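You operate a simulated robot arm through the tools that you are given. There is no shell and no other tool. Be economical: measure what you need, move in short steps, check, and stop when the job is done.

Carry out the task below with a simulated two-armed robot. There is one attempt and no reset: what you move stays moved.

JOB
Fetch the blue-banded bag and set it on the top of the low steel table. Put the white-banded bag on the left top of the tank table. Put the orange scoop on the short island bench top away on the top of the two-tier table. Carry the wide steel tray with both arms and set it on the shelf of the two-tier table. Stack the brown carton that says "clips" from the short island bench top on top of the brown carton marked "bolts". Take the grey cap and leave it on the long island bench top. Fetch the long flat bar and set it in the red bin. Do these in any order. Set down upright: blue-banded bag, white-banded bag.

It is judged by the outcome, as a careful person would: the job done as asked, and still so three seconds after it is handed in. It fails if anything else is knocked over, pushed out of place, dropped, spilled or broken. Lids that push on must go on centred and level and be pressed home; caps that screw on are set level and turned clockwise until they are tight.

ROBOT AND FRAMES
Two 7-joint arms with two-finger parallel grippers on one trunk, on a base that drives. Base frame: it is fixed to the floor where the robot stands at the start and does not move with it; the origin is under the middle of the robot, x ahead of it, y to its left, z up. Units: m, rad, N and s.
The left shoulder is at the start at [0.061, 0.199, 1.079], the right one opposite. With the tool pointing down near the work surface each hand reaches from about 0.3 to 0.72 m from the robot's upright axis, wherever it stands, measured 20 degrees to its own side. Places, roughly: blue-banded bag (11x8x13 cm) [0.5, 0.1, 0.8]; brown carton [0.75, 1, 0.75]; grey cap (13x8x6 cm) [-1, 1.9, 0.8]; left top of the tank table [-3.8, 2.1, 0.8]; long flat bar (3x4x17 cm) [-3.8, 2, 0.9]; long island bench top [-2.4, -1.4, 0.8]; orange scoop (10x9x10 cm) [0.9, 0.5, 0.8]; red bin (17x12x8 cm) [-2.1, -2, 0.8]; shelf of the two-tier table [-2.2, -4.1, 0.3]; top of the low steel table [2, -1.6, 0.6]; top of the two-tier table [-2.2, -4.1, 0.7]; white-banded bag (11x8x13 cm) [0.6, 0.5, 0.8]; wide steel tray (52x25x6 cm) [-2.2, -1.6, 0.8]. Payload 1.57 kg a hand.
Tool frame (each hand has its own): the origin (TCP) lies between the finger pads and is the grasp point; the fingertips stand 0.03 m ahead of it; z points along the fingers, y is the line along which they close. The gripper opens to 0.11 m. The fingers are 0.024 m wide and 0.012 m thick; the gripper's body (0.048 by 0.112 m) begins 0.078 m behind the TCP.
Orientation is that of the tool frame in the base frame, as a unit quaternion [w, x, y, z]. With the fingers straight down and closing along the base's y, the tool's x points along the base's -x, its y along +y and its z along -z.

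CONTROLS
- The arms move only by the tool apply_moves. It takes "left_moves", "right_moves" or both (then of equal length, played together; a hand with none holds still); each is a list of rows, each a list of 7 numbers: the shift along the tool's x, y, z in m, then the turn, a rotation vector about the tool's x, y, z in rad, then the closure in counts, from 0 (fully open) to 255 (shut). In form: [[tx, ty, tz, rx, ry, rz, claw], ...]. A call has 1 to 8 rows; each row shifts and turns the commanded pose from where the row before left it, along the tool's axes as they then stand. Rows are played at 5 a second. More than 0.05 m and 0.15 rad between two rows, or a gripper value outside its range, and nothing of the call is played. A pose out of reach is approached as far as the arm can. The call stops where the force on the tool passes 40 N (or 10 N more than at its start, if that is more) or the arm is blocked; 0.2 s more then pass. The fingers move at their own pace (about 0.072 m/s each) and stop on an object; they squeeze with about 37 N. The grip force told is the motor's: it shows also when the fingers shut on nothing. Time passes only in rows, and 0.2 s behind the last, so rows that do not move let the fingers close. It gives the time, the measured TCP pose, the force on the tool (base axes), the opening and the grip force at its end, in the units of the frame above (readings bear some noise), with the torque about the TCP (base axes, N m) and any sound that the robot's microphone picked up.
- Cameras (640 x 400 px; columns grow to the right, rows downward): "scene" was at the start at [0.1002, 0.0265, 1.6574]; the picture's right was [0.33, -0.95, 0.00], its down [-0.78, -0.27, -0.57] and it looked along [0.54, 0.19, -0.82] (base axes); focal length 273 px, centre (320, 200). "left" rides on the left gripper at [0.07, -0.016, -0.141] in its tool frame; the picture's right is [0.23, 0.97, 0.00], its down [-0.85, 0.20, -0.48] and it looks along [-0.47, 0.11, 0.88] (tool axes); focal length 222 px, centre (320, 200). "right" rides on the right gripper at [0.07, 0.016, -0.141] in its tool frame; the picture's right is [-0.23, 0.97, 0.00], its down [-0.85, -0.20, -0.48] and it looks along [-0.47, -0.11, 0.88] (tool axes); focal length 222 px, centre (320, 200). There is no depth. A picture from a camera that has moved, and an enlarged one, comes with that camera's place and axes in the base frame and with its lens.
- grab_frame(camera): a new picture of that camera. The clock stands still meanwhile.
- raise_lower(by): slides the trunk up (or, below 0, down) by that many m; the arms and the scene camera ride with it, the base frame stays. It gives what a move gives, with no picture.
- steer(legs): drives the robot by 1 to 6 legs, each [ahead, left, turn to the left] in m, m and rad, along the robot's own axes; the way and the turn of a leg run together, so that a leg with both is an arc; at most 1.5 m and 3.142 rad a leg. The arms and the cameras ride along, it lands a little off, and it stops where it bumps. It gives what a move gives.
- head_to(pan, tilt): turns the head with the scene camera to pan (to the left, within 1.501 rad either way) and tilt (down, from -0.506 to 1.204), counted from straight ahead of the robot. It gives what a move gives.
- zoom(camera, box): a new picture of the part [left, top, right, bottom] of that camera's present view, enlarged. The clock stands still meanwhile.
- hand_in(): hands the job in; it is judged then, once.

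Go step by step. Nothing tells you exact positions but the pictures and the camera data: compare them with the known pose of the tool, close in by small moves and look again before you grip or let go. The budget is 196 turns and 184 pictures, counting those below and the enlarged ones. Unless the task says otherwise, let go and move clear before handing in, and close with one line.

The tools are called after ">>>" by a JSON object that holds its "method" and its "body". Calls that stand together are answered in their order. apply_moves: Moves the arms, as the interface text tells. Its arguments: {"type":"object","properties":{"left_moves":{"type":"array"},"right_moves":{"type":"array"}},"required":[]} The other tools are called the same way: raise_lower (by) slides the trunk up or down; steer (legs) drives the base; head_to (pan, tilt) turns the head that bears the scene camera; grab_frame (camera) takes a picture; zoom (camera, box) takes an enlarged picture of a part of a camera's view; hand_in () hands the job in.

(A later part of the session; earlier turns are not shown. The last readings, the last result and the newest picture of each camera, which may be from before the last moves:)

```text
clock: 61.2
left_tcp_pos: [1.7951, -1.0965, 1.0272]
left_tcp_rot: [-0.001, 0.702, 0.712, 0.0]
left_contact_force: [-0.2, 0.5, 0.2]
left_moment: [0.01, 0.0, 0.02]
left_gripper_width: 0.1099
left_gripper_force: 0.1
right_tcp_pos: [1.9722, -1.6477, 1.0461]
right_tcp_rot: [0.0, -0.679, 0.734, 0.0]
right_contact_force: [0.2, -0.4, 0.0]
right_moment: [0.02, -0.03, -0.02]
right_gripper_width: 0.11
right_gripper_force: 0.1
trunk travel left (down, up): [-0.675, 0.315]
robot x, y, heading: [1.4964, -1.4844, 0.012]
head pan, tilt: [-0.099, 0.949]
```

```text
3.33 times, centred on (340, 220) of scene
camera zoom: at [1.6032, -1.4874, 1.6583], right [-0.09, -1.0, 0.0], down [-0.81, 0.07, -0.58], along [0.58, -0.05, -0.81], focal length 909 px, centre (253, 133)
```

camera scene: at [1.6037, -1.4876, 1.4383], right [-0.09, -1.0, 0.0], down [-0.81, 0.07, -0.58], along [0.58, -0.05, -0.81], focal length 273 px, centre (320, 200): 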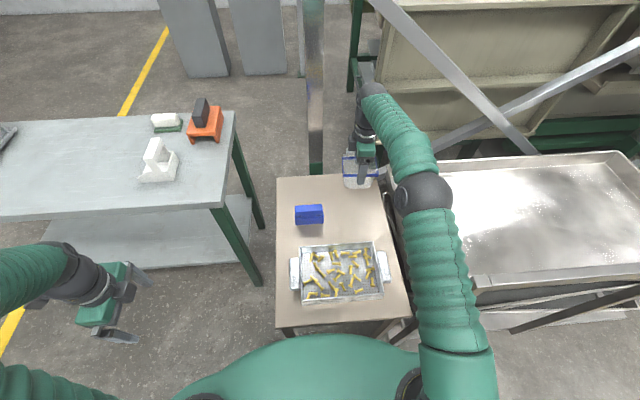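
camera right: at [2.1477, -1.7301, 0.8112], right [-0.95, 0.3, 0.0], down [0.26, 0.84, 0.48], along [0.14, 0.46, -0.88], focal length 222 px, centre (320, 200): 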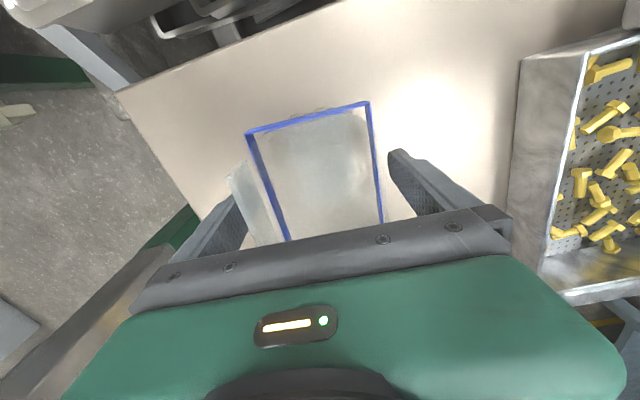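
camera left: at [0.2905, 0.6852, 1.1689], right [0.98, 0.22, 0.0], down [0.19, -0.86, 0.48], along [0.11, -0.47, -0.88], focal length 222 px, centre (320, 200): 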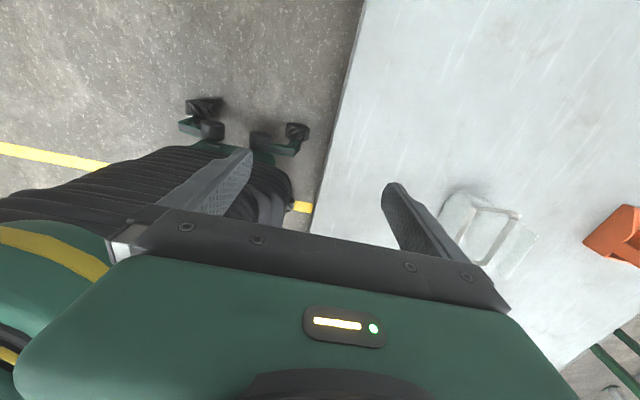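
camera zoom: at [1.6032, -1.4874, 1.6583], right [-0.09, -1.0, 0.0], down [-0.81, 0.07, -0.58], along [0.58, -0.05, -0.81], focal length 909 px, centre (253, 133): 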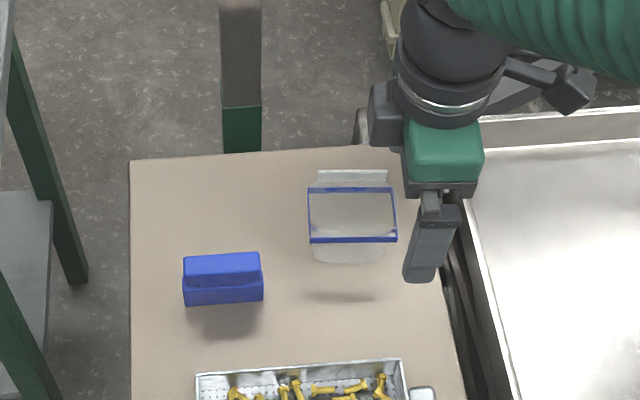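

The blue bag stands upright on the low table. Next are the cartons. "Clips" is near (1.0, 1.12) with its long side along x, and "bolts" is near (1.0, 0.765) with its long side along y. I turn the right wrist back and drive round to the far side of the bench.

>>> {"method": "apply_moves", "body": {"right_moves": [[0, 0, 0, 0, 0, 0.15, 0], [0, 0, 0, 0, 0, 0.15, 0], [0, 0, 0, 0, 0, 0.15, 0], [0, 0, 0, 0, 0, 0.15, 0], [0, 0, 0, 0, 0, 0.15, 0], [0, 0, 0, 0, 0, 0.15, 0], [0, 0, 0, 0, 0, 0.15, 0], [0, 0, 0, 0, 0, 0.15, 0]]}}

>>> {"method": "apply_moves", "body": {"right_moves": [[0, 0.03, -0.02, 0, 0, 0.15, 0], [0, 0.03, -0.02, 0, 0, 0.15, 0], [0, 0, 0, 0, 0, 0, 0]]}}

>>> {"method": "steer", "body": {"legs": [[-0.5, 0, 0], [0, 0.35, 0], [0, 0, 3.13], [-0.5, -0.1, 0], [-0.04, -1.0, 0]]}}

>>> {"method": "head_to", "body": {"pan": -0.3, "tilt": 0.7}}

>>> {"method": "grab_frame", "body": {"camera": "scene"}}

```text
clock: 63.0
left_tcp_pos: [1.7938, -1.0958, 1.0274]
left_tcp_rot: [0.001, 0.702, 0.713, 0.0]
left_contact_force: [-0.4, -0.4, -0.4]
left_moment: [0.0, -0.03, 0.01]
left_gripper_width: 0.1099
left_gripper_force: 0.1
right_tcp_pos: [1.9711, -1.6468, 1.0463]
right_tcp_rot: [0.0, -0.145, 0.989, 0.0]
right_contact_force: [0.2, -0.2, 0.3]
right_moment: [0.01, -0.02, -0.01]
right_gripper_width: 0.1102
right_gripper_force: 0.0
trunk travel left (down, up): [-0.675, 0.315]
robot x, y, heading: [1.4978, -1.4861, 0.011]
head pan, tilt: [-0.099, 0.949]
```

```text
clock: 63.8
left_tcp_pos: [1.7943, -1.0959, 1.0275]
left_tcp_rot: [-0.001, 0.701, 0.713, 0.0]
left_contact_force: [-0.6, -0.4, -0.4]
left_moment: [0.0, -0.01, 0.02]
left_gripper_width: 0.1101
left_gripper_force: 0.0
right_tcp_pos: [1.9597, -1.5871, 1.085]
right_tcp_rot: [0.0, 0.003, 1.0, -0.001]
right_contact_force: [0.4, -0.1, -1.1]
right_moment: [-0.04, 0.0, -0.02]
right_gripper_width: 0.1101
right_gripper_force: 0.0
trunk travel left (down, up): [-0.675, 0.315]
robot x, y, heading: [1.4999, -1.4833, 0.016]
head pan, tilt: [-0.099, 0.949]
```

```text
clock: 83.3
left_tcp_pos: [1.2212, -0.4195, 1.0271]
left_tcp_rot: [0.0, 0.709, -0.705, 0.0]
left_contact_force: [-0.5, 0.2, -1.3]
left_moment: [0.04, 0.01, -0.02]
left_gripper_width: 0.1099
left_gripper_force: 0.0
right_tcp_pos: [1.0606, 0.0753, 1.0853]
right_tcp_rot: [-0.001, 1.0, -0.007, 0.001]
right_contact_force: [-0.3, 0.8, -0.5]
right_moment: [0.04, -0.03, -0.02]
right_gripper_width: 0.1099
right_gripper_force: 0.0
trunk travel left (down, up): [-0.675, 0.315]
robot x, y, heading: [1.5174, -0.0294, -3.138]
head pan, tilt: [-0.099, 0.949]
```

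```text
clock: 84.1
left_tcp_pos: [1.2215, -0.4163, 1.0288]
left_tcp_rot: [0.0, 0.709, -0.705, 0.0]
left_contact_force: [-0.2, -0.2, -0.2]
left_moment: [0.01, -0.03, 0.04]
left_gripper_width: 0.1102
left_gripper_force: 0.0
right_tcp_pos: [1.0622, 0.0761, 1.0854]
right_tcp_rot: [0.0, 1.0, -0.007, -0.001]
right_contact_force: [-0.2, 0.2, -0.2]
right_moment: [0.0, -0.01, 0.01]
right_gripper_width: 0.11
right_gripper_force: 0.1
trunk travel left (down, up): [-0.675, 0.315]
robot x, y, heading: [1.519, -0.0315, -3.136]
head pan, tilt: [-0.3, 0.7]
```

```text
152 pictures are left
camera scene: at [1.4073, -0.0089, 1.6781], right [0.29, 0.96, 0.0], down [0.62, -0.19, -0.76], along [-0.73, 0.22, -0.65], focal length 273 px, centre (320, 200)
```

scene: 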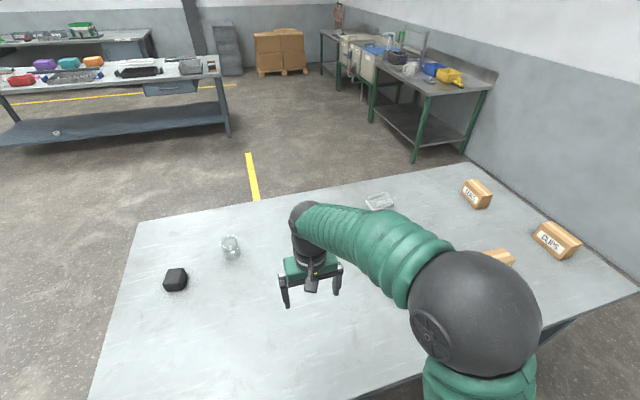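

The corridor is clear. I continue along it to the cartons and look down.

>>> {"method": "steer", "body": {"legs": [[0, -0.92, 0]]}}

>>> {"method": "head_to", "body": {"pan": -0.1, "tilt": 0.95}}

>>> {"method": "grab_frame", "body": {"camera": "scene"}}

>>> {"method": "grab_frame", "body": {"camera": "right"}}

```text
clock: 88.9
left_tcp_pos: [1.2169, 0.5008, 1.0274]
left_tcp_rot: [0.0, 0.713, -0.701, -0.002]
left_contact_force: [0.9, 0.1, 0.1]
left_moment: [0.02, -0.03, 0.01]
left_gripper_width: 0.11
left_gripper_force: 0.1
right_tcp_pos: [1.0526, 0.9914, 1.0853]
right_tcp_rot: [-0.001, 1.0, -0.003, -0.001]
right_contact_force: [-0.6, -0.2, 0.4]
right_moment: [0.06, 0.01, 0.02]
right_gripper_width: 0.11
right_gripper_force: 0.0
trunk travel left (down, up): [-0.675, 0.315]
robot x, y, heading: [1.5138, 0.8889, -3.129]
head pan, tilt: [-0.3, 0.7]
```

```text
clock: 89.7
left_tcp_pos: [1.2177, 0.5007, 1.0291]
left_tcp_rot: [0.001, 0.713, -0.702, 0.0]
left_contact_force: [0.8, -0.3, 1.1]
left_moment: [0.02, 0.04, 0.0]
left_gripper_width: 0.1099
left_gripper_force: 0.1
right_tcp_pos: [1.0518, 0.9941, 1.0869]
right_tcp_rot: [0.0, 1.0, -0.003, -0.001]
right_contact_force: [0.5, 0.3, 0.7]
right_moment: [-0.04, 0.01, 0.03]
right_gripper_width: 0.11
right_gripper_force: 0.0
trunk travel left (down, up): [-0.675, 0.315]
robot x, y, heading: [1.5098, 0.8898, -3.127]
head pan, tilt: [-0.099, 0.949]
```

```text
151 pictures are left
camera scene: at [1.4078, 0.8941, 1.6584], right [0.09, 1.0, 0.0], down [0.81, -0.07, -0.58], along [-0.58, 0.05, -0.81], focal length 273 px, centre (320, 200)
```

scene: 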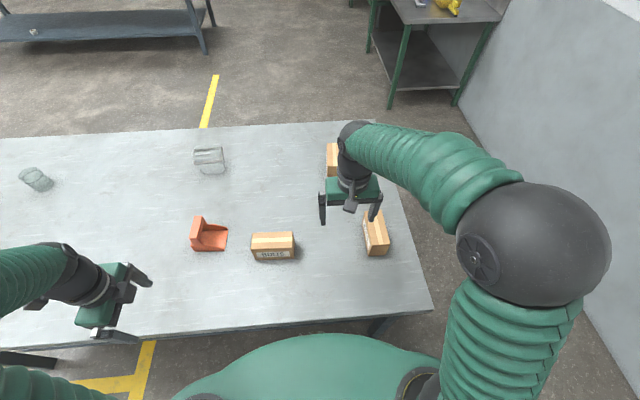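

```text
150 pictures are left
camera right: at [1.123, 0.976, 1.2263], right [-0.23, -0.97, 0.0], down [-0.85, 0.2, 0.48], along [-0.47, 0.11, -0.88], focal length 222 px, centre (320, 200)
```

right: 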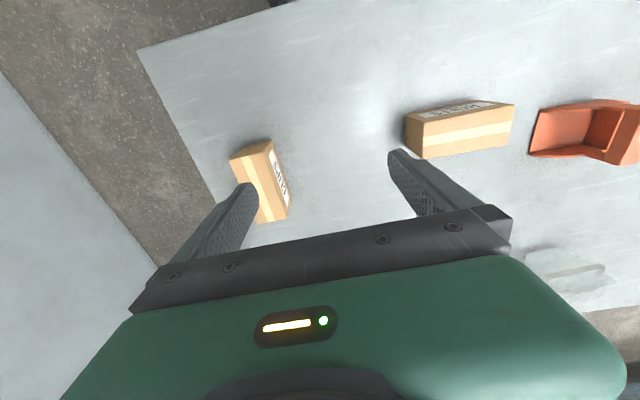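

>>> {"method": "zoom", "body": {"camera": "right", "box": [210, 120, 330, 230]}}

>>> {"method": "zoom", "body": {"camera": "scene", "box": [180, 190, 420, 280]}}

```text
3.64 times, centred on (270, 175) of right
camera zoom: at [1.123, 0.976, 1.2263], right [-0.23, -0.97, 0.0], down [-0.85, 0.2, 0.48], along [-0.47, 0.11, -0.88], focal length 808 px, centre (502, 291)
```

zoom: 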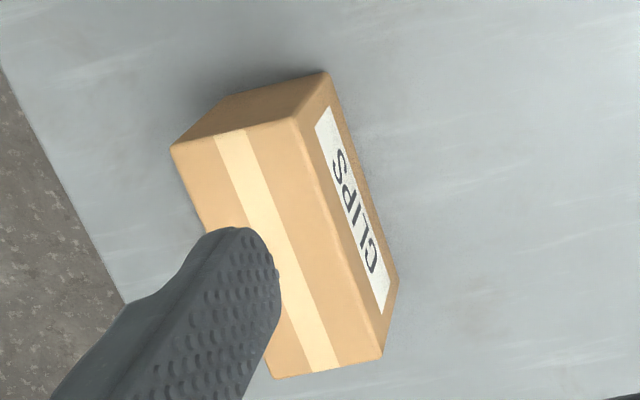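

```text
2.67 times, centred on (300, 235) of scene
camera zoom: at [1.4078, 0.8941, 1.6584], right [0.09, 1.0, 0.0], down [0.81, -0.07, -0.58], along [-0.58, 0.05, -0.81], focal length 728 px, centre (373, 107)
```

zoom: 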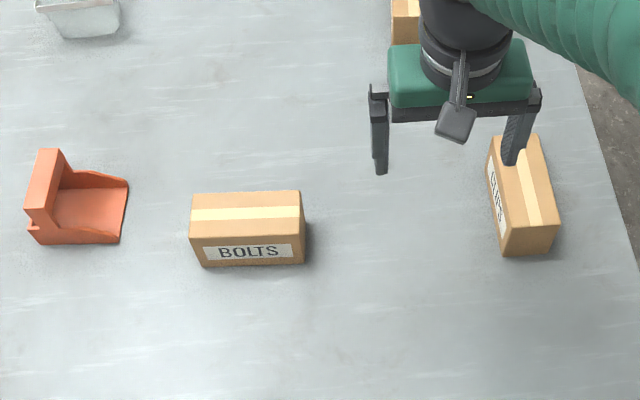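

Clips' top is centred at (0.982, 1.1125) and bolts' top at (0.999, 0.780), both with tops at z≈0.89. I move over clips, part way down.

>>> {"method": "apply_moves", "body": {"right_moves": [[-0.0236, -0.0394, 0, 0, 0, 0, 0], [-0.0236, -0.0394, 0, 0, 0, 0, 0], [-0.0236, -0.0394, 0, 0, 0, 0, 0], [0, 0, 0.047, 0, 0, 0, 0], [0, 0, 0.047, 0, 0, 0, 0], [0, 0, 0.047, 0, 0, 0, 0], [0, 0, 0, 0, 0, 0, 0]]}}

>>> {"method": "grab_frame", "body": {"camera": "right"}}

>>> {"method": "zoom", "body": {"camera": "scene", "box": [300, 140, 460, 270]}}

```text
clock: 91.3
left_tcp_pos: [1.2181, 0.5035, 1.0283]
left_tcp_rot: [0.001, 0.713, -0.701, 0.0]
left_contact_force: [0.9, 0.3, -0.1]
left_moment: [0.0, 0.0, 0.05]
left_gripper_width: 0.1098
left_gripper_force: 0.1
right_tcp_pos: [0.9874, 1.1129, 0.9411]
right_tcp_rot: [0.001, 1.0, -0.002, -0.002]
right_contact_force: [1.0, 1.1, -0.2]
right_moment: [0.0, -0.03, -0.01]
right_gripper_width: 0.1102
right_gripper_force: 0.1
trunk travel left (down, up): [-0.675, 0.315]
robot x, y, heading: [1.5125, 0.8886, -3.127]
head pan, tilt: [-0.099, 0.949]
```

```text
147 pictures are left
camera right: at [1.0585, 1.0965, 1.0817], right [-0.23, -0.97, 0.0], down [-0.85, 0.2, 0.48], along [-0.47, 0.11, -0.88], focal length 222 px, centre (320, 200)
```

right: 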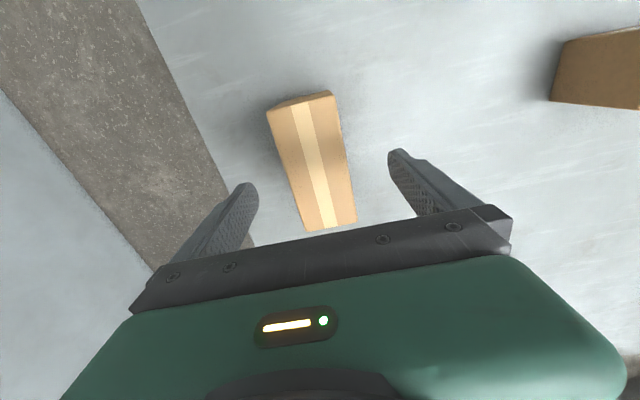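

```text
3.08 times, centred on (380, 205) of scene
camera zoom: at [1.408, 0.8962, 1.6583], right [0.09, 1.0, 0.0], down [0.81, -0.07, -0.58], along [-0.58, 0.05, -0.81], focal length 839 px, centre (135, 185)
```

zoom: 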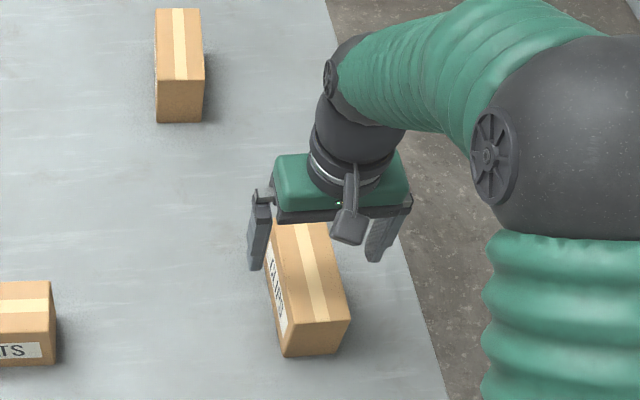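

Well aligned. I descend, grip the carton and lift.

>>> {"method": "apply_moves", "body": {"right_moves": [[0, 0, 0.04, 0, 0, 0, 0], [0, 0, 0.04, 0, 0, 0, 0], [0, 0, 0, 0, 0, 0, 100], [0, 0, 0, 0, 0, 0, 200], [0, 0, 0, 0, 0, 0, 255], [0, 0, 0, 0, 0, 0, 255], [0, 0, 0, 0, 0, 0, 255]]}}

>>> {"method": "apply_moves", "body": {"right_moves": [[0, 0, -0.02, 0, 0, 0, 255], [0, 0, -0.04, 0, 0, 0, 255], [0, 0, -0.045, 0, 0, 0, 255], [0, 0, -0.045, 0, 0, 0, 255], [0, 0, -0.045, 0, 0, 0, 255]]}}

>>> {"method": "grab_frame", "body": {"camera": "scene"}}

```text
clock: 92.9
left_tcp_pos: [1.2173, 0.5027, 1.029]
left_tcp_rot: [0.001, 0.712, -0.702, -0.001]
left_contact_force: [0.5, -0.1, 0.0]
left_moment: [0.0, 0.01, 0.02]
left_gripper_width: 0.1101
left_gripper_force: 0.0
right_tcp_pos: [0.9862, 1.1131, 0.8616]
right_tcp_rot: [0.0, 1.0, -0.002, -0.001]
right_contact_force: [1.2, 0.8, 4.6]
right_moment: [0.17, 0.1, -0.13]
right_gripper_width: 0.0596
right_gripper_force: 37.0
trunk travel left (down, up): [-0.675, 0.315]
robot x, y, heading: [1.5131, 0.8915, -3.129]
head pan, tilt: [-0.099, 0.949]
```

```text
clock: 94.1
left_tcp_pos: [1.2182, 0.5016, 1.0289]
left_tcp_rot: [0.001, 0.712, -0.702, 0.0]
left_contact_force: [0.2, -0.1, 0.0]
left_moment: [0.0, 0.0, 0.0]
left_gripper_width: 0.1102
left_gripper_force: 0.1
right_tcp_pos: [0.9847, 1.1132, 1.0624]
right_tcp_rot: [0.0, 1.0, -0.002, -0.002]
right_contact_force: [0.3, -0.1, -3.3]
right_moment: [-0.04, -0.03, 0.01]
right_gripper_width: 0.0599
right_gripper_force: 37.1
trunk travel left (down, up): [-0.675, 0.315]
robot x, y, heading: [1.513, 0.8893, -3.131]
head pan, tilt: [-0.099, 0.949]
```

```text
145 pictures are left
camera scene: at [1.4088, 0.8957, 1.6583], right [0.09, 1.0, 0.0], down [0.81, -0.07, -0.58], along [-0.58, 0.05, -0.81], focal length 273 px, centre (320, 200)
```

scene: 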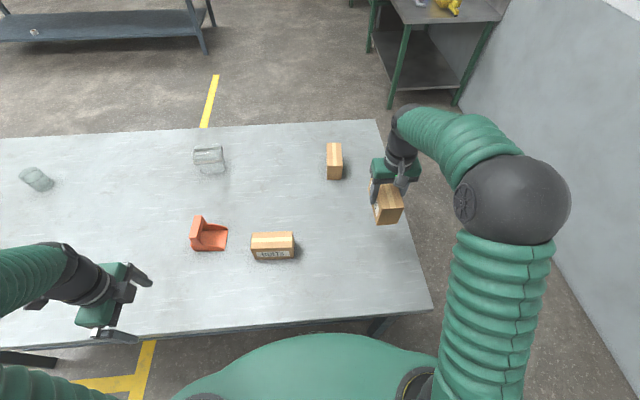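

The carton is held. I turn the wrist a quarter so it will lie along "bolts" and shift the base left.

>>> {"method": "apply_moves", "body": {"right_moves": [[0, 0, 0, 0, 0, -0.15, 255], [0, 0, 0, 0, 0, -0.15, 255], [0, 0, 0, 0, 0, -0.15, 255], [0, 0, 0, 0, 0, -0.15, 255], [0, 0, 0, 0, 0, -0.15, 255], [0, 0, 0, 0, 0, -0.15, 255], [0, 0, 0, 0, 0, -0.15, 255], [0, 0, 0, 0, 0, -0.15, 255]]}}

>>> {"method": "apply_moves", "body": {"right_moves": [[0, 0, 0, 0, 0, -0.15, 255], [0, 0, 0, 0, 0, -0.15, 255], [0, 0, 0, 0, 0, -0.07, 255], [0, 0, 0, 0, 0, 0, 255]]}}

>>> {"method": "steer", "body": {"legs": [[0, 0.33, 0]]}}

>>> {"method": "grab_frame", "body": {"camera": "scene"}}

>>> {"method": "grab_frame", "body": {"camera": "right"}}

```text
clock: 95.9
left_tcp_pos: [1.2172, 0.5036, 1.0279]
left_tcp_rot: [0.0, 0.713, -0.701, -0.001]
left_contact_force: [0.4, -0.5, -0.1]
left_moment: [0.0, 0.0, 0.01]
left_gripper_width: 0.1101
left_gripper_force: 0.1
right_tcp_pos: [0.9831, 1.1127, 1.0597]
right_tcp_rot: [0.0, 0.827, 0.563, -0.001]
right_contact_force: [0.2, 0.5, -3.5]
right_moment: [0.01, 0.01, -0.02]
right_gripper_width: 0.0598
right_gripper_force: 37.2
trunk travel left (down, up): [-0.675, 0.315]
robot x, y, heading: [1.5129, 0.8907, -3.126]
head pan, tilt: [-0.099, 0.949]
```

```text
clock: 96.9
left_tcp_pos: [1.2171, 0.5039, 1.0289]
left_tcp_rot: [0.001, 0.713, -0.701, -0.001]
left_contact_force: [-0.5, 0.2, 0.2]
left_moment: [0.01, 0.01, 0.0]
left_gripper_width: 0.1097
left_gripper_force: 0.0
right_tcp_pos: [0.9824, 1.1126, 1.0595]
right_tcp_rot: [0.001, 0.709, 0.705, -0.001]
right_contact_force: [1.1, 0.4, -3.2]
right_moment: [0.03, 0.01, -0.01]
right_gripper_width: 0.0598
right_gripper_force: 37.1
trunk travel left (down, up): [-0.675, 0.315]
robot x, y, heading: [1.5153, 0.8921, -3.126]
head pan, tilt: [-0.099, 0.949]
```

```text
clock: 99.1
left_tcp_pos: [1.2158, 0.1868, 1.0312]
left_tcp_rot: [0.004, 0.709, -0.705, 0.002]
left_contact_force: [-0.9, 0.3, 0.4]
left_moment: [-0.05, -0.02, -0.05]
left_gripper_width: 0.1102
left_gripper_force: 0.1
right_tcp_pos: [0.9871, 0.7998, 1.0581]
right_tcp_rot: [0.002, 0.713, 0.701, -0.003]
right_contact_force: [0.3, -0.2, -3.7]
right_moment: [-0.03, 0.0, -0.02]
right_gripper_width: 0.0598
right_gripper_force: 36.9
trunk travel left (down, up): [-0.675, 0.315]
robot x, y, heading: [1.5135, 0.5648, -3.137]
head pan, tilt: [-0.099, 0.949]
```

```text
144 pictures are left
camera scene: at [1.4095, 0.5837, 1.6581], right [0.1, 1.0, -0.01], down [0.81, -0.08, -0.58], along [-0.58, 0.05, -0.81], focal length 273 px, centre (320, 200)
```

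scene: 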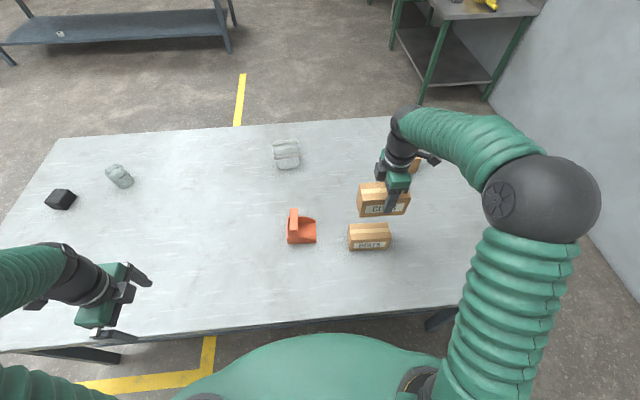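

```text
143 pictures are left
camera right: at [1.0051, 0.8694, 1.1974], right [0.97, -0.24, 0.0], down [-0.21, -0.85, 0.49], along [-0.12, -0.47, -0.87], focal length 222 px, centre (320, 200)
```

right: 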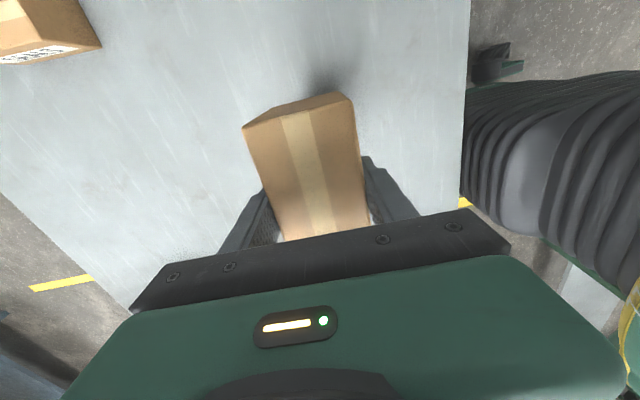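

>>> {"method": "apply_moves", "body": {"right_moves": [[0, 0, 0, 0, 0, 0, 255]]}}

>>> {"method": "zoom", "body": {"camera": "scene", "box": [330, 160, 440, 270]}}

```text
clock: 99.5
left_tcp_pos: [1.2172, 0.1719, 1.0255]
left_tcp_rot: [-0.001, 0.709, -0.705, -0.002]
left_contact_force: [-0.1, -0.1, 0.0]
left_moment: [-0.02, 0.01, -0.02]
left_gripper_width: 0.1099
left_gripper_force: 0.1
right_tcp_pos: [0.9883, 0.7861, 1.0608]
right_tcp_rot: [-0.003, 0.713, 0.702, 0.001]
right_contact_force: [-0.1, 0.1, -3.0]
right_moment: [0.05, -0.01, 0.03]
right_gripper_width: 0.06
right_gripper_force: 36.9
trunk travel left (down, up): [-0.675, 0.315]
robot x, y, heading: [1.5186, 0.5627, -3.137]
head pan, tilt: [-0.099, 0.949]
```

```text
3.64 times, centred on (385, 215) of scene
camera zoom: at [1.4102, 0.5599, 1.6583], right [0.1, 1.0, 0.01], down [0.81, -0.07, -0.58], along [-0.58, 0.06, -0.81], focal length 992 px, centre (84, 146)
```

zoom: 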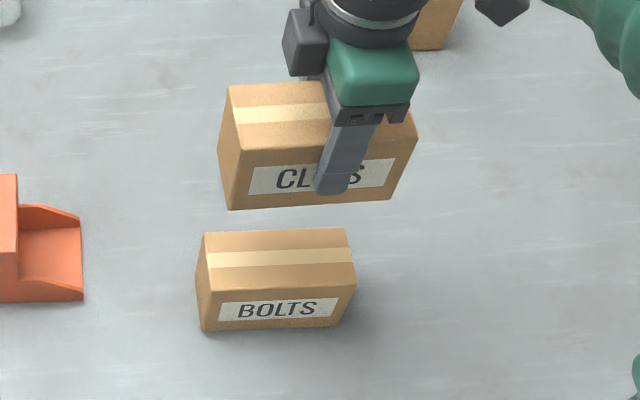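

The robot is still swaying slightly after the sideways drive. I let it settle and measure again.

>>> {"method": "apply_moves", "body": {"right_moves": [[0, 0, 0, 0, 0, 0, 255], [0, 0, 0, 0, 0, 0, 255], [0, 0, 0, 0, 0, 0, 255], [0, 0, 0, 0, 0, 0, 255]]}}

>>> {"method": "zoom", "body": {"camera": "scene", "box": [330, 160, 440, 270]}}

```text
clock: 100.5
left_tcp_pos: [1.2178, 0.1801, 1.0288]
left_tcp_rot: [0.001, 0.709, -0.705, 0.0]
left_contact_force: [0.2, 0.2, -0.4]
left_moment: [-0.02, 0.01, -0.03]
left_gripper_width: 0.1096
left_gripper_force: 0.0
right_tcp_pos: [0.9885, 0.791, 1.06]
right_tcp_rot: [-0.001, 0.713, 0.701, -0.001]
right_contact_force: [1.0, -0.2, -2.0]
right_moment: [0.01, 0.01, -0.03]
right_gripper_width: 0.0599
right_gripper_force: 36.8
trunk travel left (down, up): [-0.675, 0.315]
robot x, y, heading: [1.5145, 0.5616, -3.14]
head pan, tilt: [-0.099, 0.949]
```

```text
3.64 times, centred on (385, 215) of scene
camera zoom: at [1.4098, 0.5712, 1.6582], right [0.1, 1.0, 0.0], down [0.81, -0.08, -0.58], along [-0.58, 0.06, -0.81], focal length 992 px, centre (84, 146)
```

zoom: 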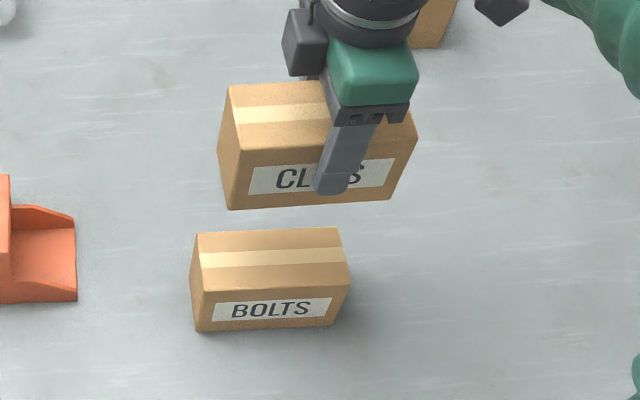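

Bolts is centred at about (0.999, 0.778). I trim the hand over it and lower to about 1 cm above.

>>> {"method": "apply_moves", "body": {"right_moves": [[-0.009, 0.0105, 0.02, 0, 0, 0, 255], [0, 0, 0.04, 0, 0, 0, 255], [0, 0, 0.035, 0, 0, 0, 255], [0, 0, 0, 0, 0, 0, 255], [0, 0, 0, 0, 0, 0, 255]]}}

>>> {"method": "zoom", "body": {"camera": "scene", "box": [330, 160, 440, 270]}}

>>> {"method": "zoom", "body": {"camera": "left", "box": [0, 0, 640, 400]}}

```text
clock: 101.7
left_tcp_pos: [1.2176, 0.178, 1.0274]
left_tcp_rot: [0.001, 0.709, -0.705, 0.0]
left_contact_force: [0.7, 0.8, 0.5]
left_moment: [0.01, 0.0, 0.02]
left_gripper_width: 0.11
left_gripper_force: 0.1
right_tcp_pos: [1.0011, 0.7803, 0.9649]
right_tcp_rot: [-0.001, 0.713, 0.701, -0.002]
right_contact_force: [1.1, -0.2, -3.8]
right_moment: [0.04, 0.01, -0.01]
right_gripper_width: 0.0598
right_gripper_force: 36.7
trunk travel left (down, up): [-0.675, 0.315]
robot x, y, heading: [1.5175, 0.5614, -3.137]
head pan, tilt: [-0.099, 0.949]
```

```text
3.64 times, centred on (385, 215) of scene
camera zoom: at [1.4098, 0.5699, 1.6582], right [0.1, 1.0, 0.0], down [0.81, -0.08, -0.58], along [-0.58, 0.06, -0.81], focal length 992 px, centre (84, 146)
```

zoom: 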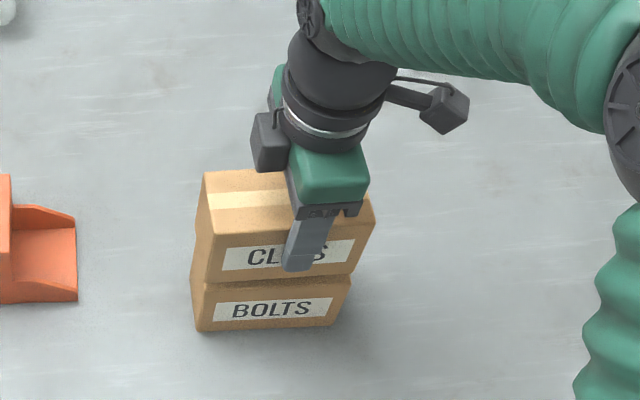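

```text
1.00 times, centred on (320, 200) of left (not enlarged: the box is as wide or as high as the picture)
camera zoom: at [1.2344, 0.1081, 1.1697], right [-0.97, -0.23, 0.0], down [-0.2, 0.85, 0.48], along [-0.11, 0.47, -0.88], focal length 222 px, centre (320, 200)
```

zoom: 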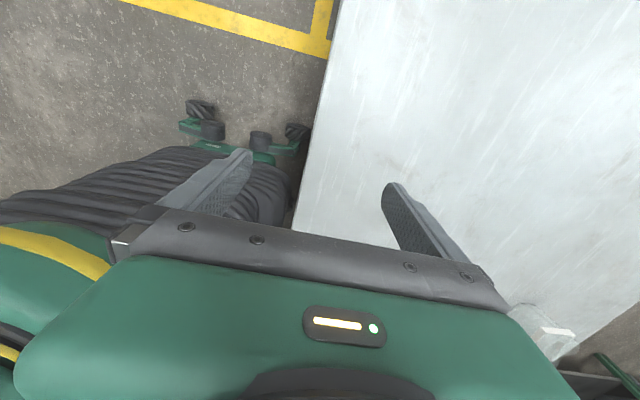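

Good alignment. I lower gently until it touches.

>>> {"method": "apply_moves", "body": {"right_moves": [[0, 0, 0.01, 0, 0, 0, 255], [0, 0, 0.005, 0, 0, 0, 255], [0, 0, 0, 0, 0, 0, 255]]}}

```text
clock: 102.5
left_tcp_pos: [1.2166, 0.178, 1.0287]
left_tcp_rot: [0.001, 0.709, -0.705, 0.0]
left_contact_force: [0.2, 0.7, -0.1]
left_moment: [0.0, -0.01, 0.04]
left_gripper_width: 0.1101
left_gripper_force: 0.0
right_tcp_pos: [1.0001, 0.7816, 0.95]
right_tcp_rot: [-0.001, 0.713, 0.701, -0.001]
right_contact_force: [-0.3, -0.5, -2.8]
right_moment: [-0.03, -0.01, 0.0]
right_gripper_width: 0.0597
right_gripper_force: 36.6
trunk travel left (down, up): [-0.675, 0.315]
robot x, y, heading: [1.5143, 0.5614, -3.141]
head pan, tilt: [-0.099, 0.949]
```

>>> {"method": "apply_moves", "body": {"right_moves": [[0, 0, 0.003, 0, 0, 0, 255], [0, 0, 0.002, 0, 0, 0, 255], [0, 0, 0.002, 0, 0, 0, 255]]}}

```text
clock: 103.3
left_tcp_pos: [1.2193, 0.1767, 1.0289]
left_tcp_rot: [0.002, 0.709, -0.705, -0.003]
left_contact_force: [0.7, -0.2, 0.1]
left_moment: [0.0, 0.01, 0.02]
left_gripper_width: 0.1101
left_gripper_force: 0.1
right_tcp_pos: [1.0012, 0.7811, 0.9477]
right_tcp_rot: [-0.005, 0.713, 0.701, -0.003]
right_contact_force: [-1.3, 1.7, 31.6]
right_moment: [-0.64, -0.87, -0.06]
right_gripper_width: 0.0599
right_gripper_force: 36.5
trunk travel left (down, up): [-0.675, 0.315]
robot x, y, heading: [1.517, 0.5613, -3.139]
head pan, tilt: [-0.099, 0.949]
```

Contact. I back off a few millimetres, open, and rise.

>>> {"method": "apply_moves", "body": {"right_moves": [[0, 0, -0.004, 0, 0, 0, 255], [0, 0, 0, 0, 0, 0, 170], [0, 0, 0, 0, 0, 0, 60], [0, 0, 0, 0, 0, 0, 0], [0, 0, 0, 0, 0, 0, 0], [0, 0, 0, 0, 0, 0, 0]]}}

>>> {"method": "apply_moves", "body": {"right_moves": [[0, 0, -0.03, 0, 0, 0, 0], [0, 0, -0.04, 0, 0, 0, 0], [0, 0, -0.05, 0, 0, 0, 0]]}}

>>> {"method": "grab_frame", "body": {"camera": "scene"}}

>>> {"method": "zoom", "body": {"camera": "scene", "box": [270, 180, 420, 270]}}

```text
clock: 104.7
left_tcp_pos: [1.2167, 0.1784, 1.0282]
left_tcp_rot: [0.001, 0.709, -0.705, -0.001]
left_contact_force: [0.4, 0.5, 0.0]
left_moment: [0.01, -0.01, -0.02]
left_gripper_width: 0.1098
left_gripper_force: 0.1
right_tcp_pos: [0.9995, 0.782, 0.9461]
right_tcp_rot: [-0.001, 0.713, 0.701, -0.001]
right_contact_force: [0.2, -0.3, 0.8]
right_moment: [-0.01, 0.03, 0.01]
right_gripper_width: 0.1101
right_gripper_force: 0.1
trunk travel left (down, up): [-0.675, 0.315]
robot x, y, heading: [1.5139, 0.5621, -3.138]
head pan, tilt: [-0.099, 0.949]
```

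```text
clock: 105.5
left_tcp_pos: [1.2189, 0.1774, 1.03]
left_tcp_rot: [0.001, 0.71, -0.705, -0.002]
left_contact_force: [-0.2, -0.7, -0.6]
left_moment: [0.0, 0.03, -0.02]
left_gripper_width: 0.1099
left_gripper_force: 0.1
right_tcp_pos: [0.9987, 0.7793, 1.0671]
right_tcp_rot: [-0.002, 0.713, 0.702, 0.0]
right_contact_force: [0.9, 0.5, -0.6]
right_moment: [-0.01, 0.03, 0.0]
right_gripper_width: 0.11
right_gripper_force: 0.0
trunk travel left (down, up): [-0.675, 0.315]
robot x, y, heading: [1.5179, 0.5623, -3.135]
head pan, tilt: [-0.099, 0.949]
```

```text
138 pictures are left
camera scene: at [1.4121, 0.569, 1.6584], right [0.1, 1.0, 0.0], down [0.81, -0.08, -0.58], along [-0.58, 0.06, -0.81], focal length 273 px, centre (320, 200)
```

scene: 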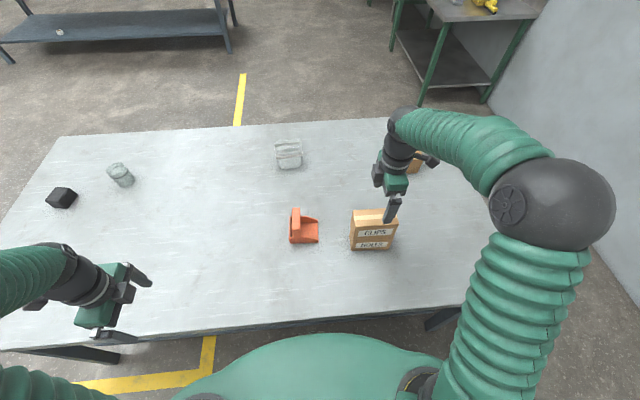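

```text
4.27 times, centred on (345, 225) of scene
camera zoom: at [1.4121, 0.569, 1.6584], right [0.1, 1.0, 0.0], down [0.81, -0.08, -0.58], along [-0.58, 0.06, -0.81], focal length 1164 px, centre (213, 93)
```

zoom: 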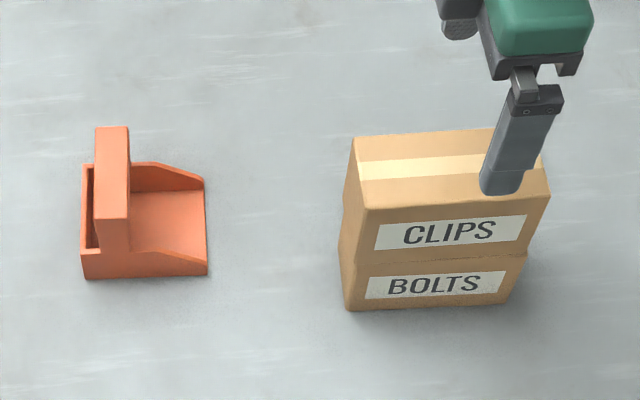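

Clips sits squarely on bolts. Next is the scoop. Its handle bar runs along x at about (0.943, 0.537), top near z 0.907, so I turn the right wrist back and move above it.

>>> {"method": "apply_moves", "body": {"right_moves": [[0, 0, 0, 0, 0, 0.15, 0], [0, 0, 0, 0, 0, 0.15, 0], [0, 0, 0, 0, 0, 0.15, 0], [0, 0, 0, 0, 0, 0.15, 0], [0, 0, 0, 0, 0, 0.15, 0], [0, 0, 0, 0, 0, 0.15, 0], [0, 0, 0, 0, 0, 0.15, 0], [0, 0, 0, 0, 0, 0.15, 0]]}}

>>> {"method": "apply_moves", "body": {"right_moves": [[0, 0, 0, 0, 0, 0.15, 0], [0, 0, 0, 0, 0, 0.15, 0], [0, 0, 0, 0, 0, 0.055, 0], [-0.0112, 0.0486, 0, 0, 0, 0, 0], [-0.0112, 0.0486, 0, 0, 0, 0, 0], [-0.0112, 0.0486, 0, 0, 0, 0, 0], [-0.0112, 0.0486, 0, 0, 0, 0, 0], [-0.0112, 0.0486, 0, 0, 0, 0, 0]]}}

>>> {"method": "zoom", "body": {"camera": "scene", "box": [220, 120, 400, 270]}}

>>> {"method": "grab_frame", "body": {"camera": "right"}}

```text
clock: 107.3
left_tcp_pos: [1.2178, 0.1779, 1.0278]
left_tcp_rot: [0.001, 0.709, -0.705, 0.0]
left_contact_force: [-0.4, 0.2, -1.2]
left_moment: [-0.01, 0.02, 0.01]
left_gripper_width: 0.1099
left_gripper_force: 0.1
right_tcp_pos: [0.9992, 0.782, 1.0685]
right_tcp_rot: [0.0, 0.985, 0.174, -0.002]
right_contact_force: [0.0, -0.2, -0.1]
right_moment: [0.03, 0.02, 0.02]
right_gripper_width: 0.1101
right_gripper_force: 0.1
trunk travel left (down, up): [-0.675, 0.315]
robot x, y, heading: [1.5146, 0.5634, -3.137]
head pan, tilt: [-0.099, 0.949]
```

```text
clock: 109.1
left_tcp_pos: [1.2173, 0.1773, 1.028]
left_tcp_rot: [-0.001, 0.709, -0.706, -0.002]
left_contact_force: [0.3, 0.7, 0.8]
left_moment: [-0.02, 0.0, -0.01]
left_gripper_width: 0.1099
left_gripper_force: 0.0
right_tcp_pos: [0.9418, 0.5362, 1.0622]
right_tcp_rot: [-0.002, 1.0, -0.001, 0.0]
right_contact_force: [-0.1, 0.4, -0.8]
right_moment: [0.05, 0.0, 0.01]
right_gripper_width: 0.11
right_gripper_force: 0.0
trunk travel left (down, up): [-0.675, 0.315]
robot x, y, heading: [1.5127, 0.5603, -3.141]
head pan, tilt: [-0.099, 0.949]
```

```text
2.67 times, centred on (310, 195) of scene
camera zoom: at [1.4084, 0.5653, 1.6582], right [0.1, 1.0, 0.0], down [0.81, -0.08, -0.58], along [-0.58, 0.06, -0.81], focal length 728 px, centre (347, 213)
```

zoom: 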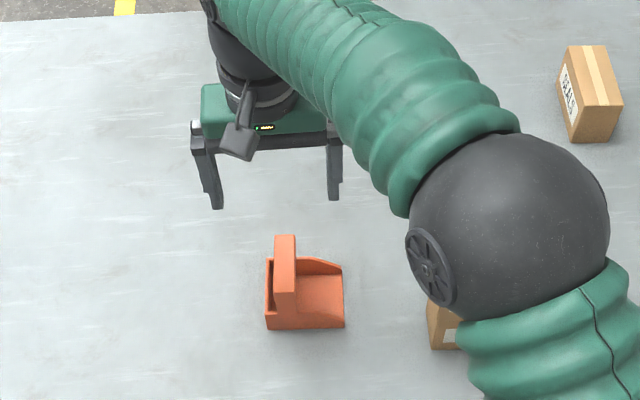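

```text
135 pictures are left
camera right: at [1.0123, 0.5187, 1.2027], right [-0.23, -0.97, 0.0], down [-0.85, 0.2, 0.48], along [-0.47, 0.11, -0.88], focal length 222 px, centre (320, 200)
```

right: 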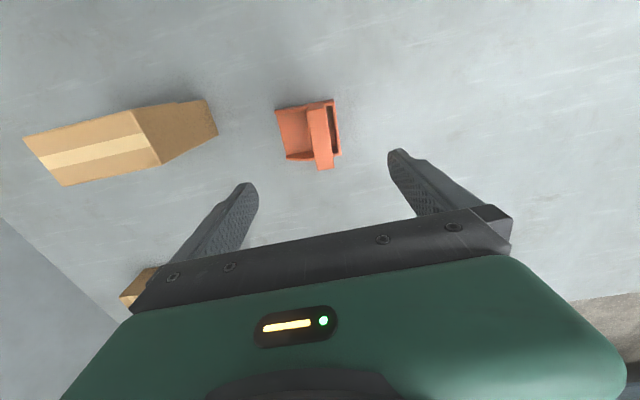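

The right elbow hangs close over the carton stack, so the left arm is safer here because its elbow points away. I raise and withdraw the right hand and turn the left wrist back.

>>> {"method": "apply_moves", "body": {"left_moves": [[0, 0, 0, 0, 0, -0.15, 0], [0, 0, 0, 0, 0, -0.15, 0], [0, 0, 0, 0, 0, -0.15, 0], [0, 0, 0, 0, 0, -0.15, 0], [0, 0, 0, 0, 0, -0.15, 0], [0, 0, 0, 0, 0, -0.15, 0], [0, 0, 0, 0, 0, -0.15, 0], [0, 0, 0, 0, 0, -0.15, 0]], "right_moves": [[0, 0, -0.045, 0, 0, 0, 0], [0, 0, -0.045, 0, 0, 0, 0], [0.023, -0.039, 0, 0, 0, 0, 0], [0.023, -0.039, 0, 0, 0, 0, 0], [0.023, -0.039, 0, 0, 0, 0, 0], [0.023, -0.039, 0, 0, 0, 0, 0], [0.023, -0.039, 0, 0, 0, 0, 0], [0.023, -0.039, 0, 0, 0, 0, 0]]}}

>>> {"method": "apply_moves", "body": {"left_moves": [[0, 0, 0, 0, 0, -0.15, 0], [0, 0, 0, 0, 0, -0.15, 0], [0, 0, 0, 0, 0, -0.07, 0]]}}

>>> {"method": "steer", "body": {"legs": [[0, -0.2, 0]]}}

>>> {"method": "apply_moves", "body": {"left_moves": [[0, 0, 0, 0, 0, 0, 0], [0, 0, 0, 0, 0, 0, 0], [0, 0, 0, 0, 0, 0, 0], [0, 0, 0, 0, 0, 0, 0]]}}

>>> {"method": "grab_frame", "body": {"camera": "scene"}}

>>> {"method": "grab_frame", "body": {"camera": "left"}}

```text
clock: 110.9
left_tcp_pos: [1.2171, 0.1797, 1.0304]
left_tcp_rot: [0.001, 0.984, -0.181, -0.001]
left_contact_force: [0.4, 0.3, -0.7]
left_moment: [0.0, 0.02, 0.0]
left_gripper_width: 0.1101
left_gripper_force: 0.1
right_tcp_pos: [1.079, 0.7731, 1.1575]
right_tcp_rot: [0.001, 1.0, 0.0, -0.002]
right_contact_force: [0.6, -0.3, -0.2]
right_moment: [-0.02, 0.03, -0.02]
right_gripper_width: 0.1099
right_gripper_force: 0.0
trunk travel left (down, up): [-0.675, 0.315]
robot x, y, heading: [1.5105, 0.5653, -3.137]
head pan, tilt: [-0.099, 0.949]
```

```text
clock: 111.7
left_tcp_pos: [1.2173, 0.1774, 1.0299]
left_tcp_rot: [0.0, 1.0, 0.002, 0.0]
left_contact_force: [0.0, 0.6, -0.2]
left_moment: [-0.03, 0.0, 0.02]
left_gripper_width: 0.1099
left_gripper_force: 0.1
right_tcp_pos: [1.0788, 0.7718, 1.1565]
right_tcp_rot: [0.0, 1.0, 0.0, -0.002]
right_contact_force: [0.5, 0.5, 0.2]
right_moment: [0.0, -0.01, -0.03]
right_gripper_width: 0.1099
right_gripper_force: 0.1
trunk travel left (down, up): [-0.675, 0.315]
robot x, y, heading: [1.5158, 0.5614, -3.14]
head pan, tilt: [-0.099, 0.949]
```

```text
clock: 113.3
left_tcp_pos: [1.2159, 0.378, 1.0272]
left_tcp_rot: [-0.001, 1.0, 0.0, -0.001]
left_contact_force: [0.2, 0.5, -0.4]
left_moment: [0.01, 0.02, 0.0]
left_gripper_width: 0.1103
left_gripper_force: 0.0
right_tcp_pos: [1.0791, 0.9721, 1.1557]
right_tcp_rot: [-0.001, 1.0, -0.001, -0.001]
right_contact_force: [-0.3, -1.3, -0.2]
right_moment: [0.02, -0.01, -0.03]
right_gripper_width: 0.1101
right_gripper_force: 0.1
trunk travel left (down, up): [-0.675, 0.315]
robot x, y, heading: [1.5166, 0.7609, -3.143]
head pan, tilt: [-0.099, 0.949]
```

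```text
clock: 114.3
left_tcp_pos: [1.2163, 0.3802, 1.0297]
left_tcp_rot: [-0.001, 1.0, 0.001, -0.002]
left_contact_force: [-0.8, -0.5, 0.2]
left_moment: [0.03, 0.02, -0.04]
left_gripper_width: 0.1101
left_gripper_force: 0.1
right_tcp_pos: [1.0779, 0.9763, 1.1559]
right_tcp_rot: [0.0, 1.0, 0.0, -0.002]
right_contact_force: [-0.2, 0.0, -0.6]
right_moment: [0.0, -0.02, -0.05]
right_gripper_width: 0.11
right_gripper_force: 0.1
trunk travel left (down, up): [-0.675, 0.315]
robot x, y, heading: [1.5184, 0.7666, -3.143]
head pan, tilt: [-0.099, 0.949]
```

```text
134 pictures are left
camera scene: at [1.4106, 0.7726, 1.6583], right [0.1, 1.0, 0.0], down [0.81, -0.08, -0.58], along [-0.58, 0.06, -0.81], focal length 273 px, centre (320, 200)
```

scene: 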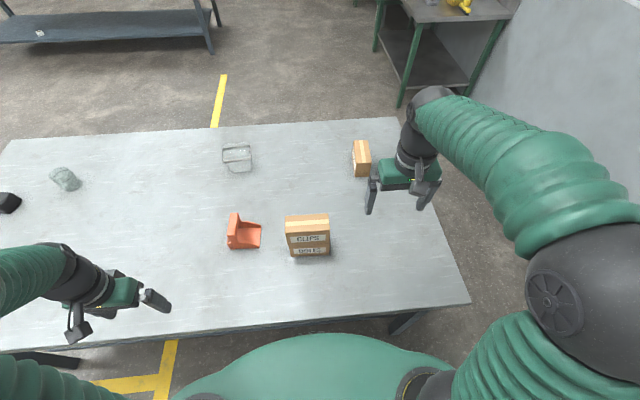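

```text
133 pictures are left
camera left: at [1.2872, 0.3968, 1.1702], right [0.23, -0.97, 0.0], down [-0.85, -0.2, 0.48], along [-0.47, -0.11, -0.88], focal length 222 px, centre (320, 200)
```

left: 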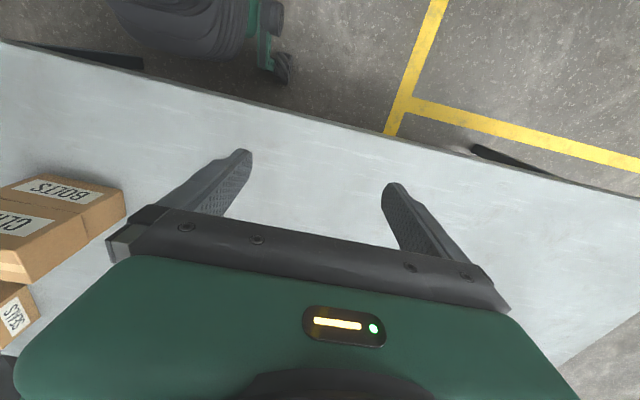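

>>> {"method": "apply_moves", "body": {"left_moves": [[-0.039, -0.0224, 0, 0, 0, 0, 0], [-0.039, -0.0224, 0, 0, 0, 0, 0], [-0.039, -0.0224, 0, 0, 0, 0, 0], [-0.039, -0.0224, 0, 0, 0, 0, 0], [-0.039, -0.0224, 0, 0, 0, 0, 0], [-0.039, -0.0224, 0, 0, 0, 0, 0], [-0.039, -0.0224, 0, 0, 0, 0, 0]]}}

>>> {"method": "zoom", "body": {"camera": "left", "box": [230, 60, 410, 260]}}

>>> {"method": "zoom", "body": {"camera": "scene", "box": [180, 150, 340, 270]}}

```text
clock: 115.9
left_tcp_pos: [0.9404, 0.5372, 1.0292]
left_tcp_rot: [-0.001, 1.0, 0.001, 0.0]
left_contact_force: [0.0, 0.5, 0.7]
left_moment: [0.01, -0.07, 0.01]
left_gripper_width: 0.11
left_gripper_force: 0.1
right_tcp_pos: [1.0773, 0.9759, 1.1552]
right_tcp_rot: [0.001, 1.0, 0.0, -0.001]
right_contact_force: [-0.1, 0.7, 1.1]
right_moment: [0.04, -0.01, 0.02]
right_gripper_width: 0.11
right_gripper_force: 0.0
trunk travel left (down, up): [-0.675, 0.315]
robot x, y, heading: [1.5159, 0.7677, -3.14]
head pan, tilt: [-0.099, 0.949]
```

```text
2.00 times, centred on (320, 160) of left
camera zoom: at [1.0106, 0.552, 1.1712], right [0.23, -0.97, 0.0], down [-0.85, -0.2, 0.48], along [-0.47, -0.11, -0.88], focal length 444 px, centre (320, 280)
```

zoom: 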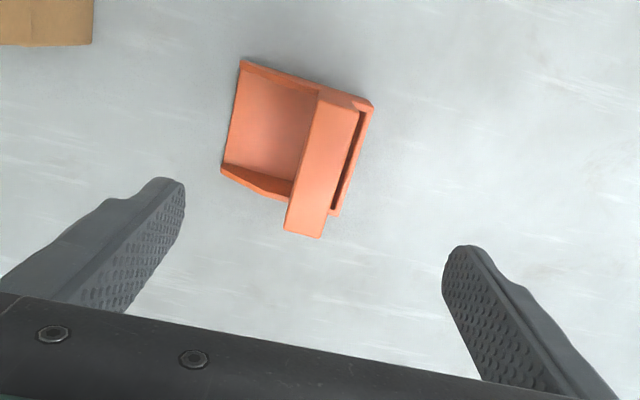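

```text
3.33 times, centred on (260, 210) of scene
camera zoom: at [1.4063, 0.7746, 1.658], right [0.1, 1.0, 0.0], down [0.81, -0.08, -0.58], along [-0.58, 0.06, -0.82], focal length 909 px, centre (520, 167)
```

zoom: 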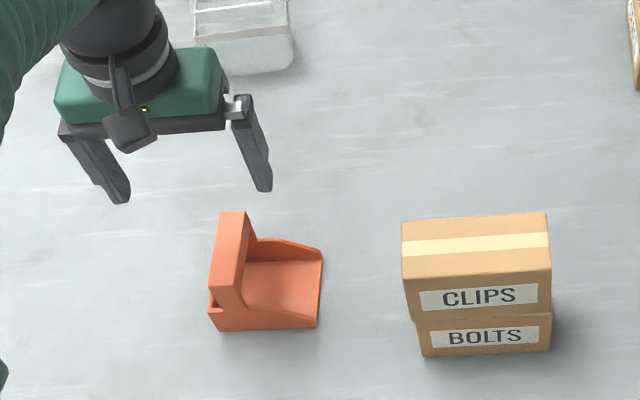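

The handle bar is centred at about (0.9415, 0.535), right under the hand. I descend and close on it.

>>> {"method": "apply_moves", "body": {"left_moves": [[0.001, 0.0025, 0.045, 0, 0, 0, 0], [0, 0, 0.045, 0, 0, 0, 0], [0, 0, 0.046, 0, 0, 0, 0], [0, 0, 0, 0, 0, 0, 120], [0, 0, 0, 0, 0, 0, 220], [0, 0, 0, 0, 0, 0, 255], [0, 0, 0, 0, 0, 0, 255], [0, 0, 0, 0, 0, 0, 255]]}}

>>> {"method": "zoom", "body": {"camera": "scene", "box": [180, 150, 340, 270]}}

```text
clock: 117.7
left_tcp_pos: [0.9437, 0.5322, 0.8969]
left_tcp_rot: [0.0, 1.0, 0.001, -0.002]
left_contact_force: [-0.4, 0.3, -1.5]
left_moment: [-0.01, 0.04, -0.04]
left_gripper_width: 0.0254
left_gripper_force: 36.7
right_tcp_pos: [1.0784, 0.9757, 1.1568]
right_tcp_rot: [0.0, 1.0, -0.001, -0.002]
right_contact_force: [0.1, -0.9, 0.1]
right_moment: [0.0, -0.03, -0.02]
right_gripper_width: 0.1101
right_gripper_force: 0.1
trunk travel left (down, up): [-0.675, 0.315]
robot x, y, heading: [1.5149, 0.7655, -3.136]
head pan, tilt: [-0.099, 0.949]
```

```text
3.33 times, centred on (260, 210) of scene
camera zoom: at [1.4087, 0.7734, 1.6582], right [0.1, 1.0, 0.0], down [0.81, -0.08, -0.58], along [-0.58, 0.06, -0.81], focal length 909 px, centre (520, 167)
```

zoom: 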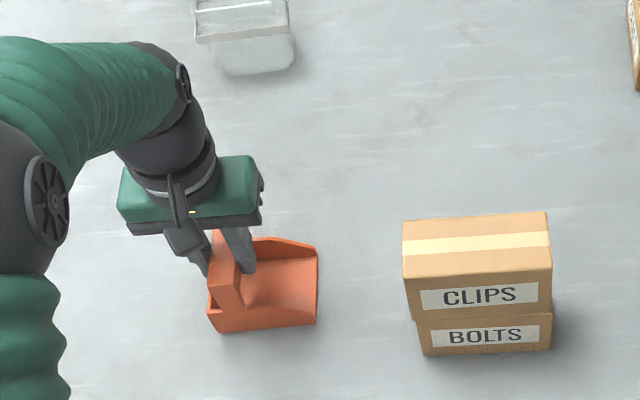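

Gripped at 2.5 cm on the handle. I lift straight up.

>>> {"method": "apply_moves", "body": {"left_moves": [[0, 0, -0.02, 0, 0, 0, 255], [0, 0, -0.04, 0, 0, 0, 255], [0, 0, -0.045, 0, 0, 0, 255], [0, 0, -0.045, 0, 0, 0, 255], [0.045, 0, 0, 0, 0, 0, 255], [0.045, 0.02, 0, 0, 0, 0, 255], [0.045, 0.02, 0, 0, 0, 0, 255], [0.045, 0.02, 0, 0, 0, 0, 255]]}}

>>> {"method": "grab_frame", "body": {"camera": "scene"}}

>>> {"method": "grab_frame", "body": {"camera": "left"}}

```text
clock: 119.5
left_tcp_pos: [1.1244, 0.4745, 1.0463]
left_tcp_rot: [0.001, 1.0, 0.0, -0.002]
left_contact_force: [-0.1, 0.0, -0.3]
left_moment: [-0.02, 0.02, 0.03]
left_gripper_width: 0.0253
left_gripper_force: 36.5
right_tcp_pos: [1.081, 0.9761, 1.1559]
right_tcp_rot: [0.0, 1.0, -0.002, -0.003]
right_contact_force: [0.3, 0.5, 0.6]
right_moment: [0.0, 0.01, -0.01]
right_gripper_width: 0.1097
right_gripper_force: 0.0
trunk travel left (down, up): [-0.675, 0.315]
robot x, y, heading: [1.5165, 0.7643, -3.141]
head pan, tilt: [-0.099, 0.949]
```

```text
129 pictures are left
camera scene: at [1.4132, 0.7723, 1.6585], right [0.1, 1.0, 0.0], down [0.81, -0.08, -0.58], along [-0.58, 0.06, -0.81], focal length 273 px, centre (320, 200)
```

scene: 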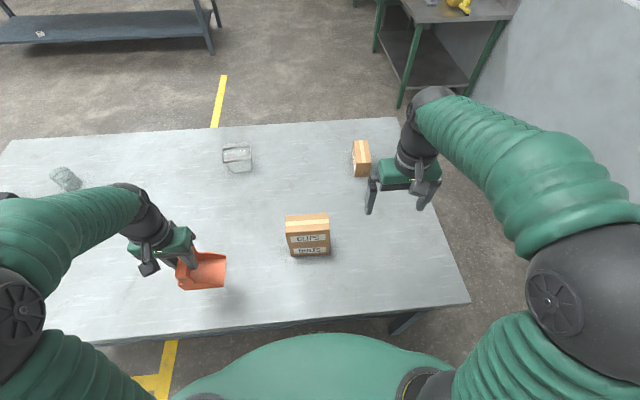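

```text
128 pictures are left
camera left: at [1.1962, 0.4896, 1.1864], right [0.23, -0.97, 0.0], down [-0.85, -0.2, 0.48], along [-0.47, -0.11, -0.88], focal length 222 px, centre (320, 200)
```

left: 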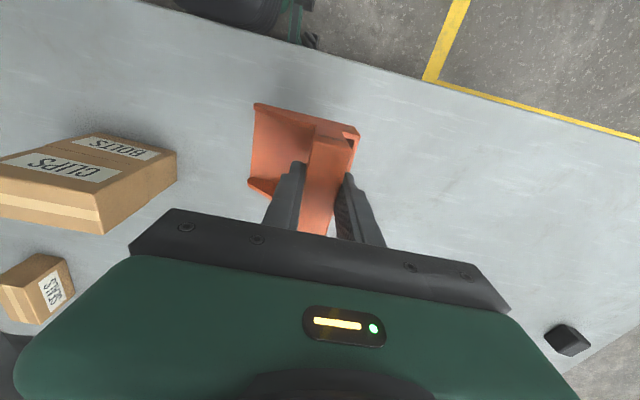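

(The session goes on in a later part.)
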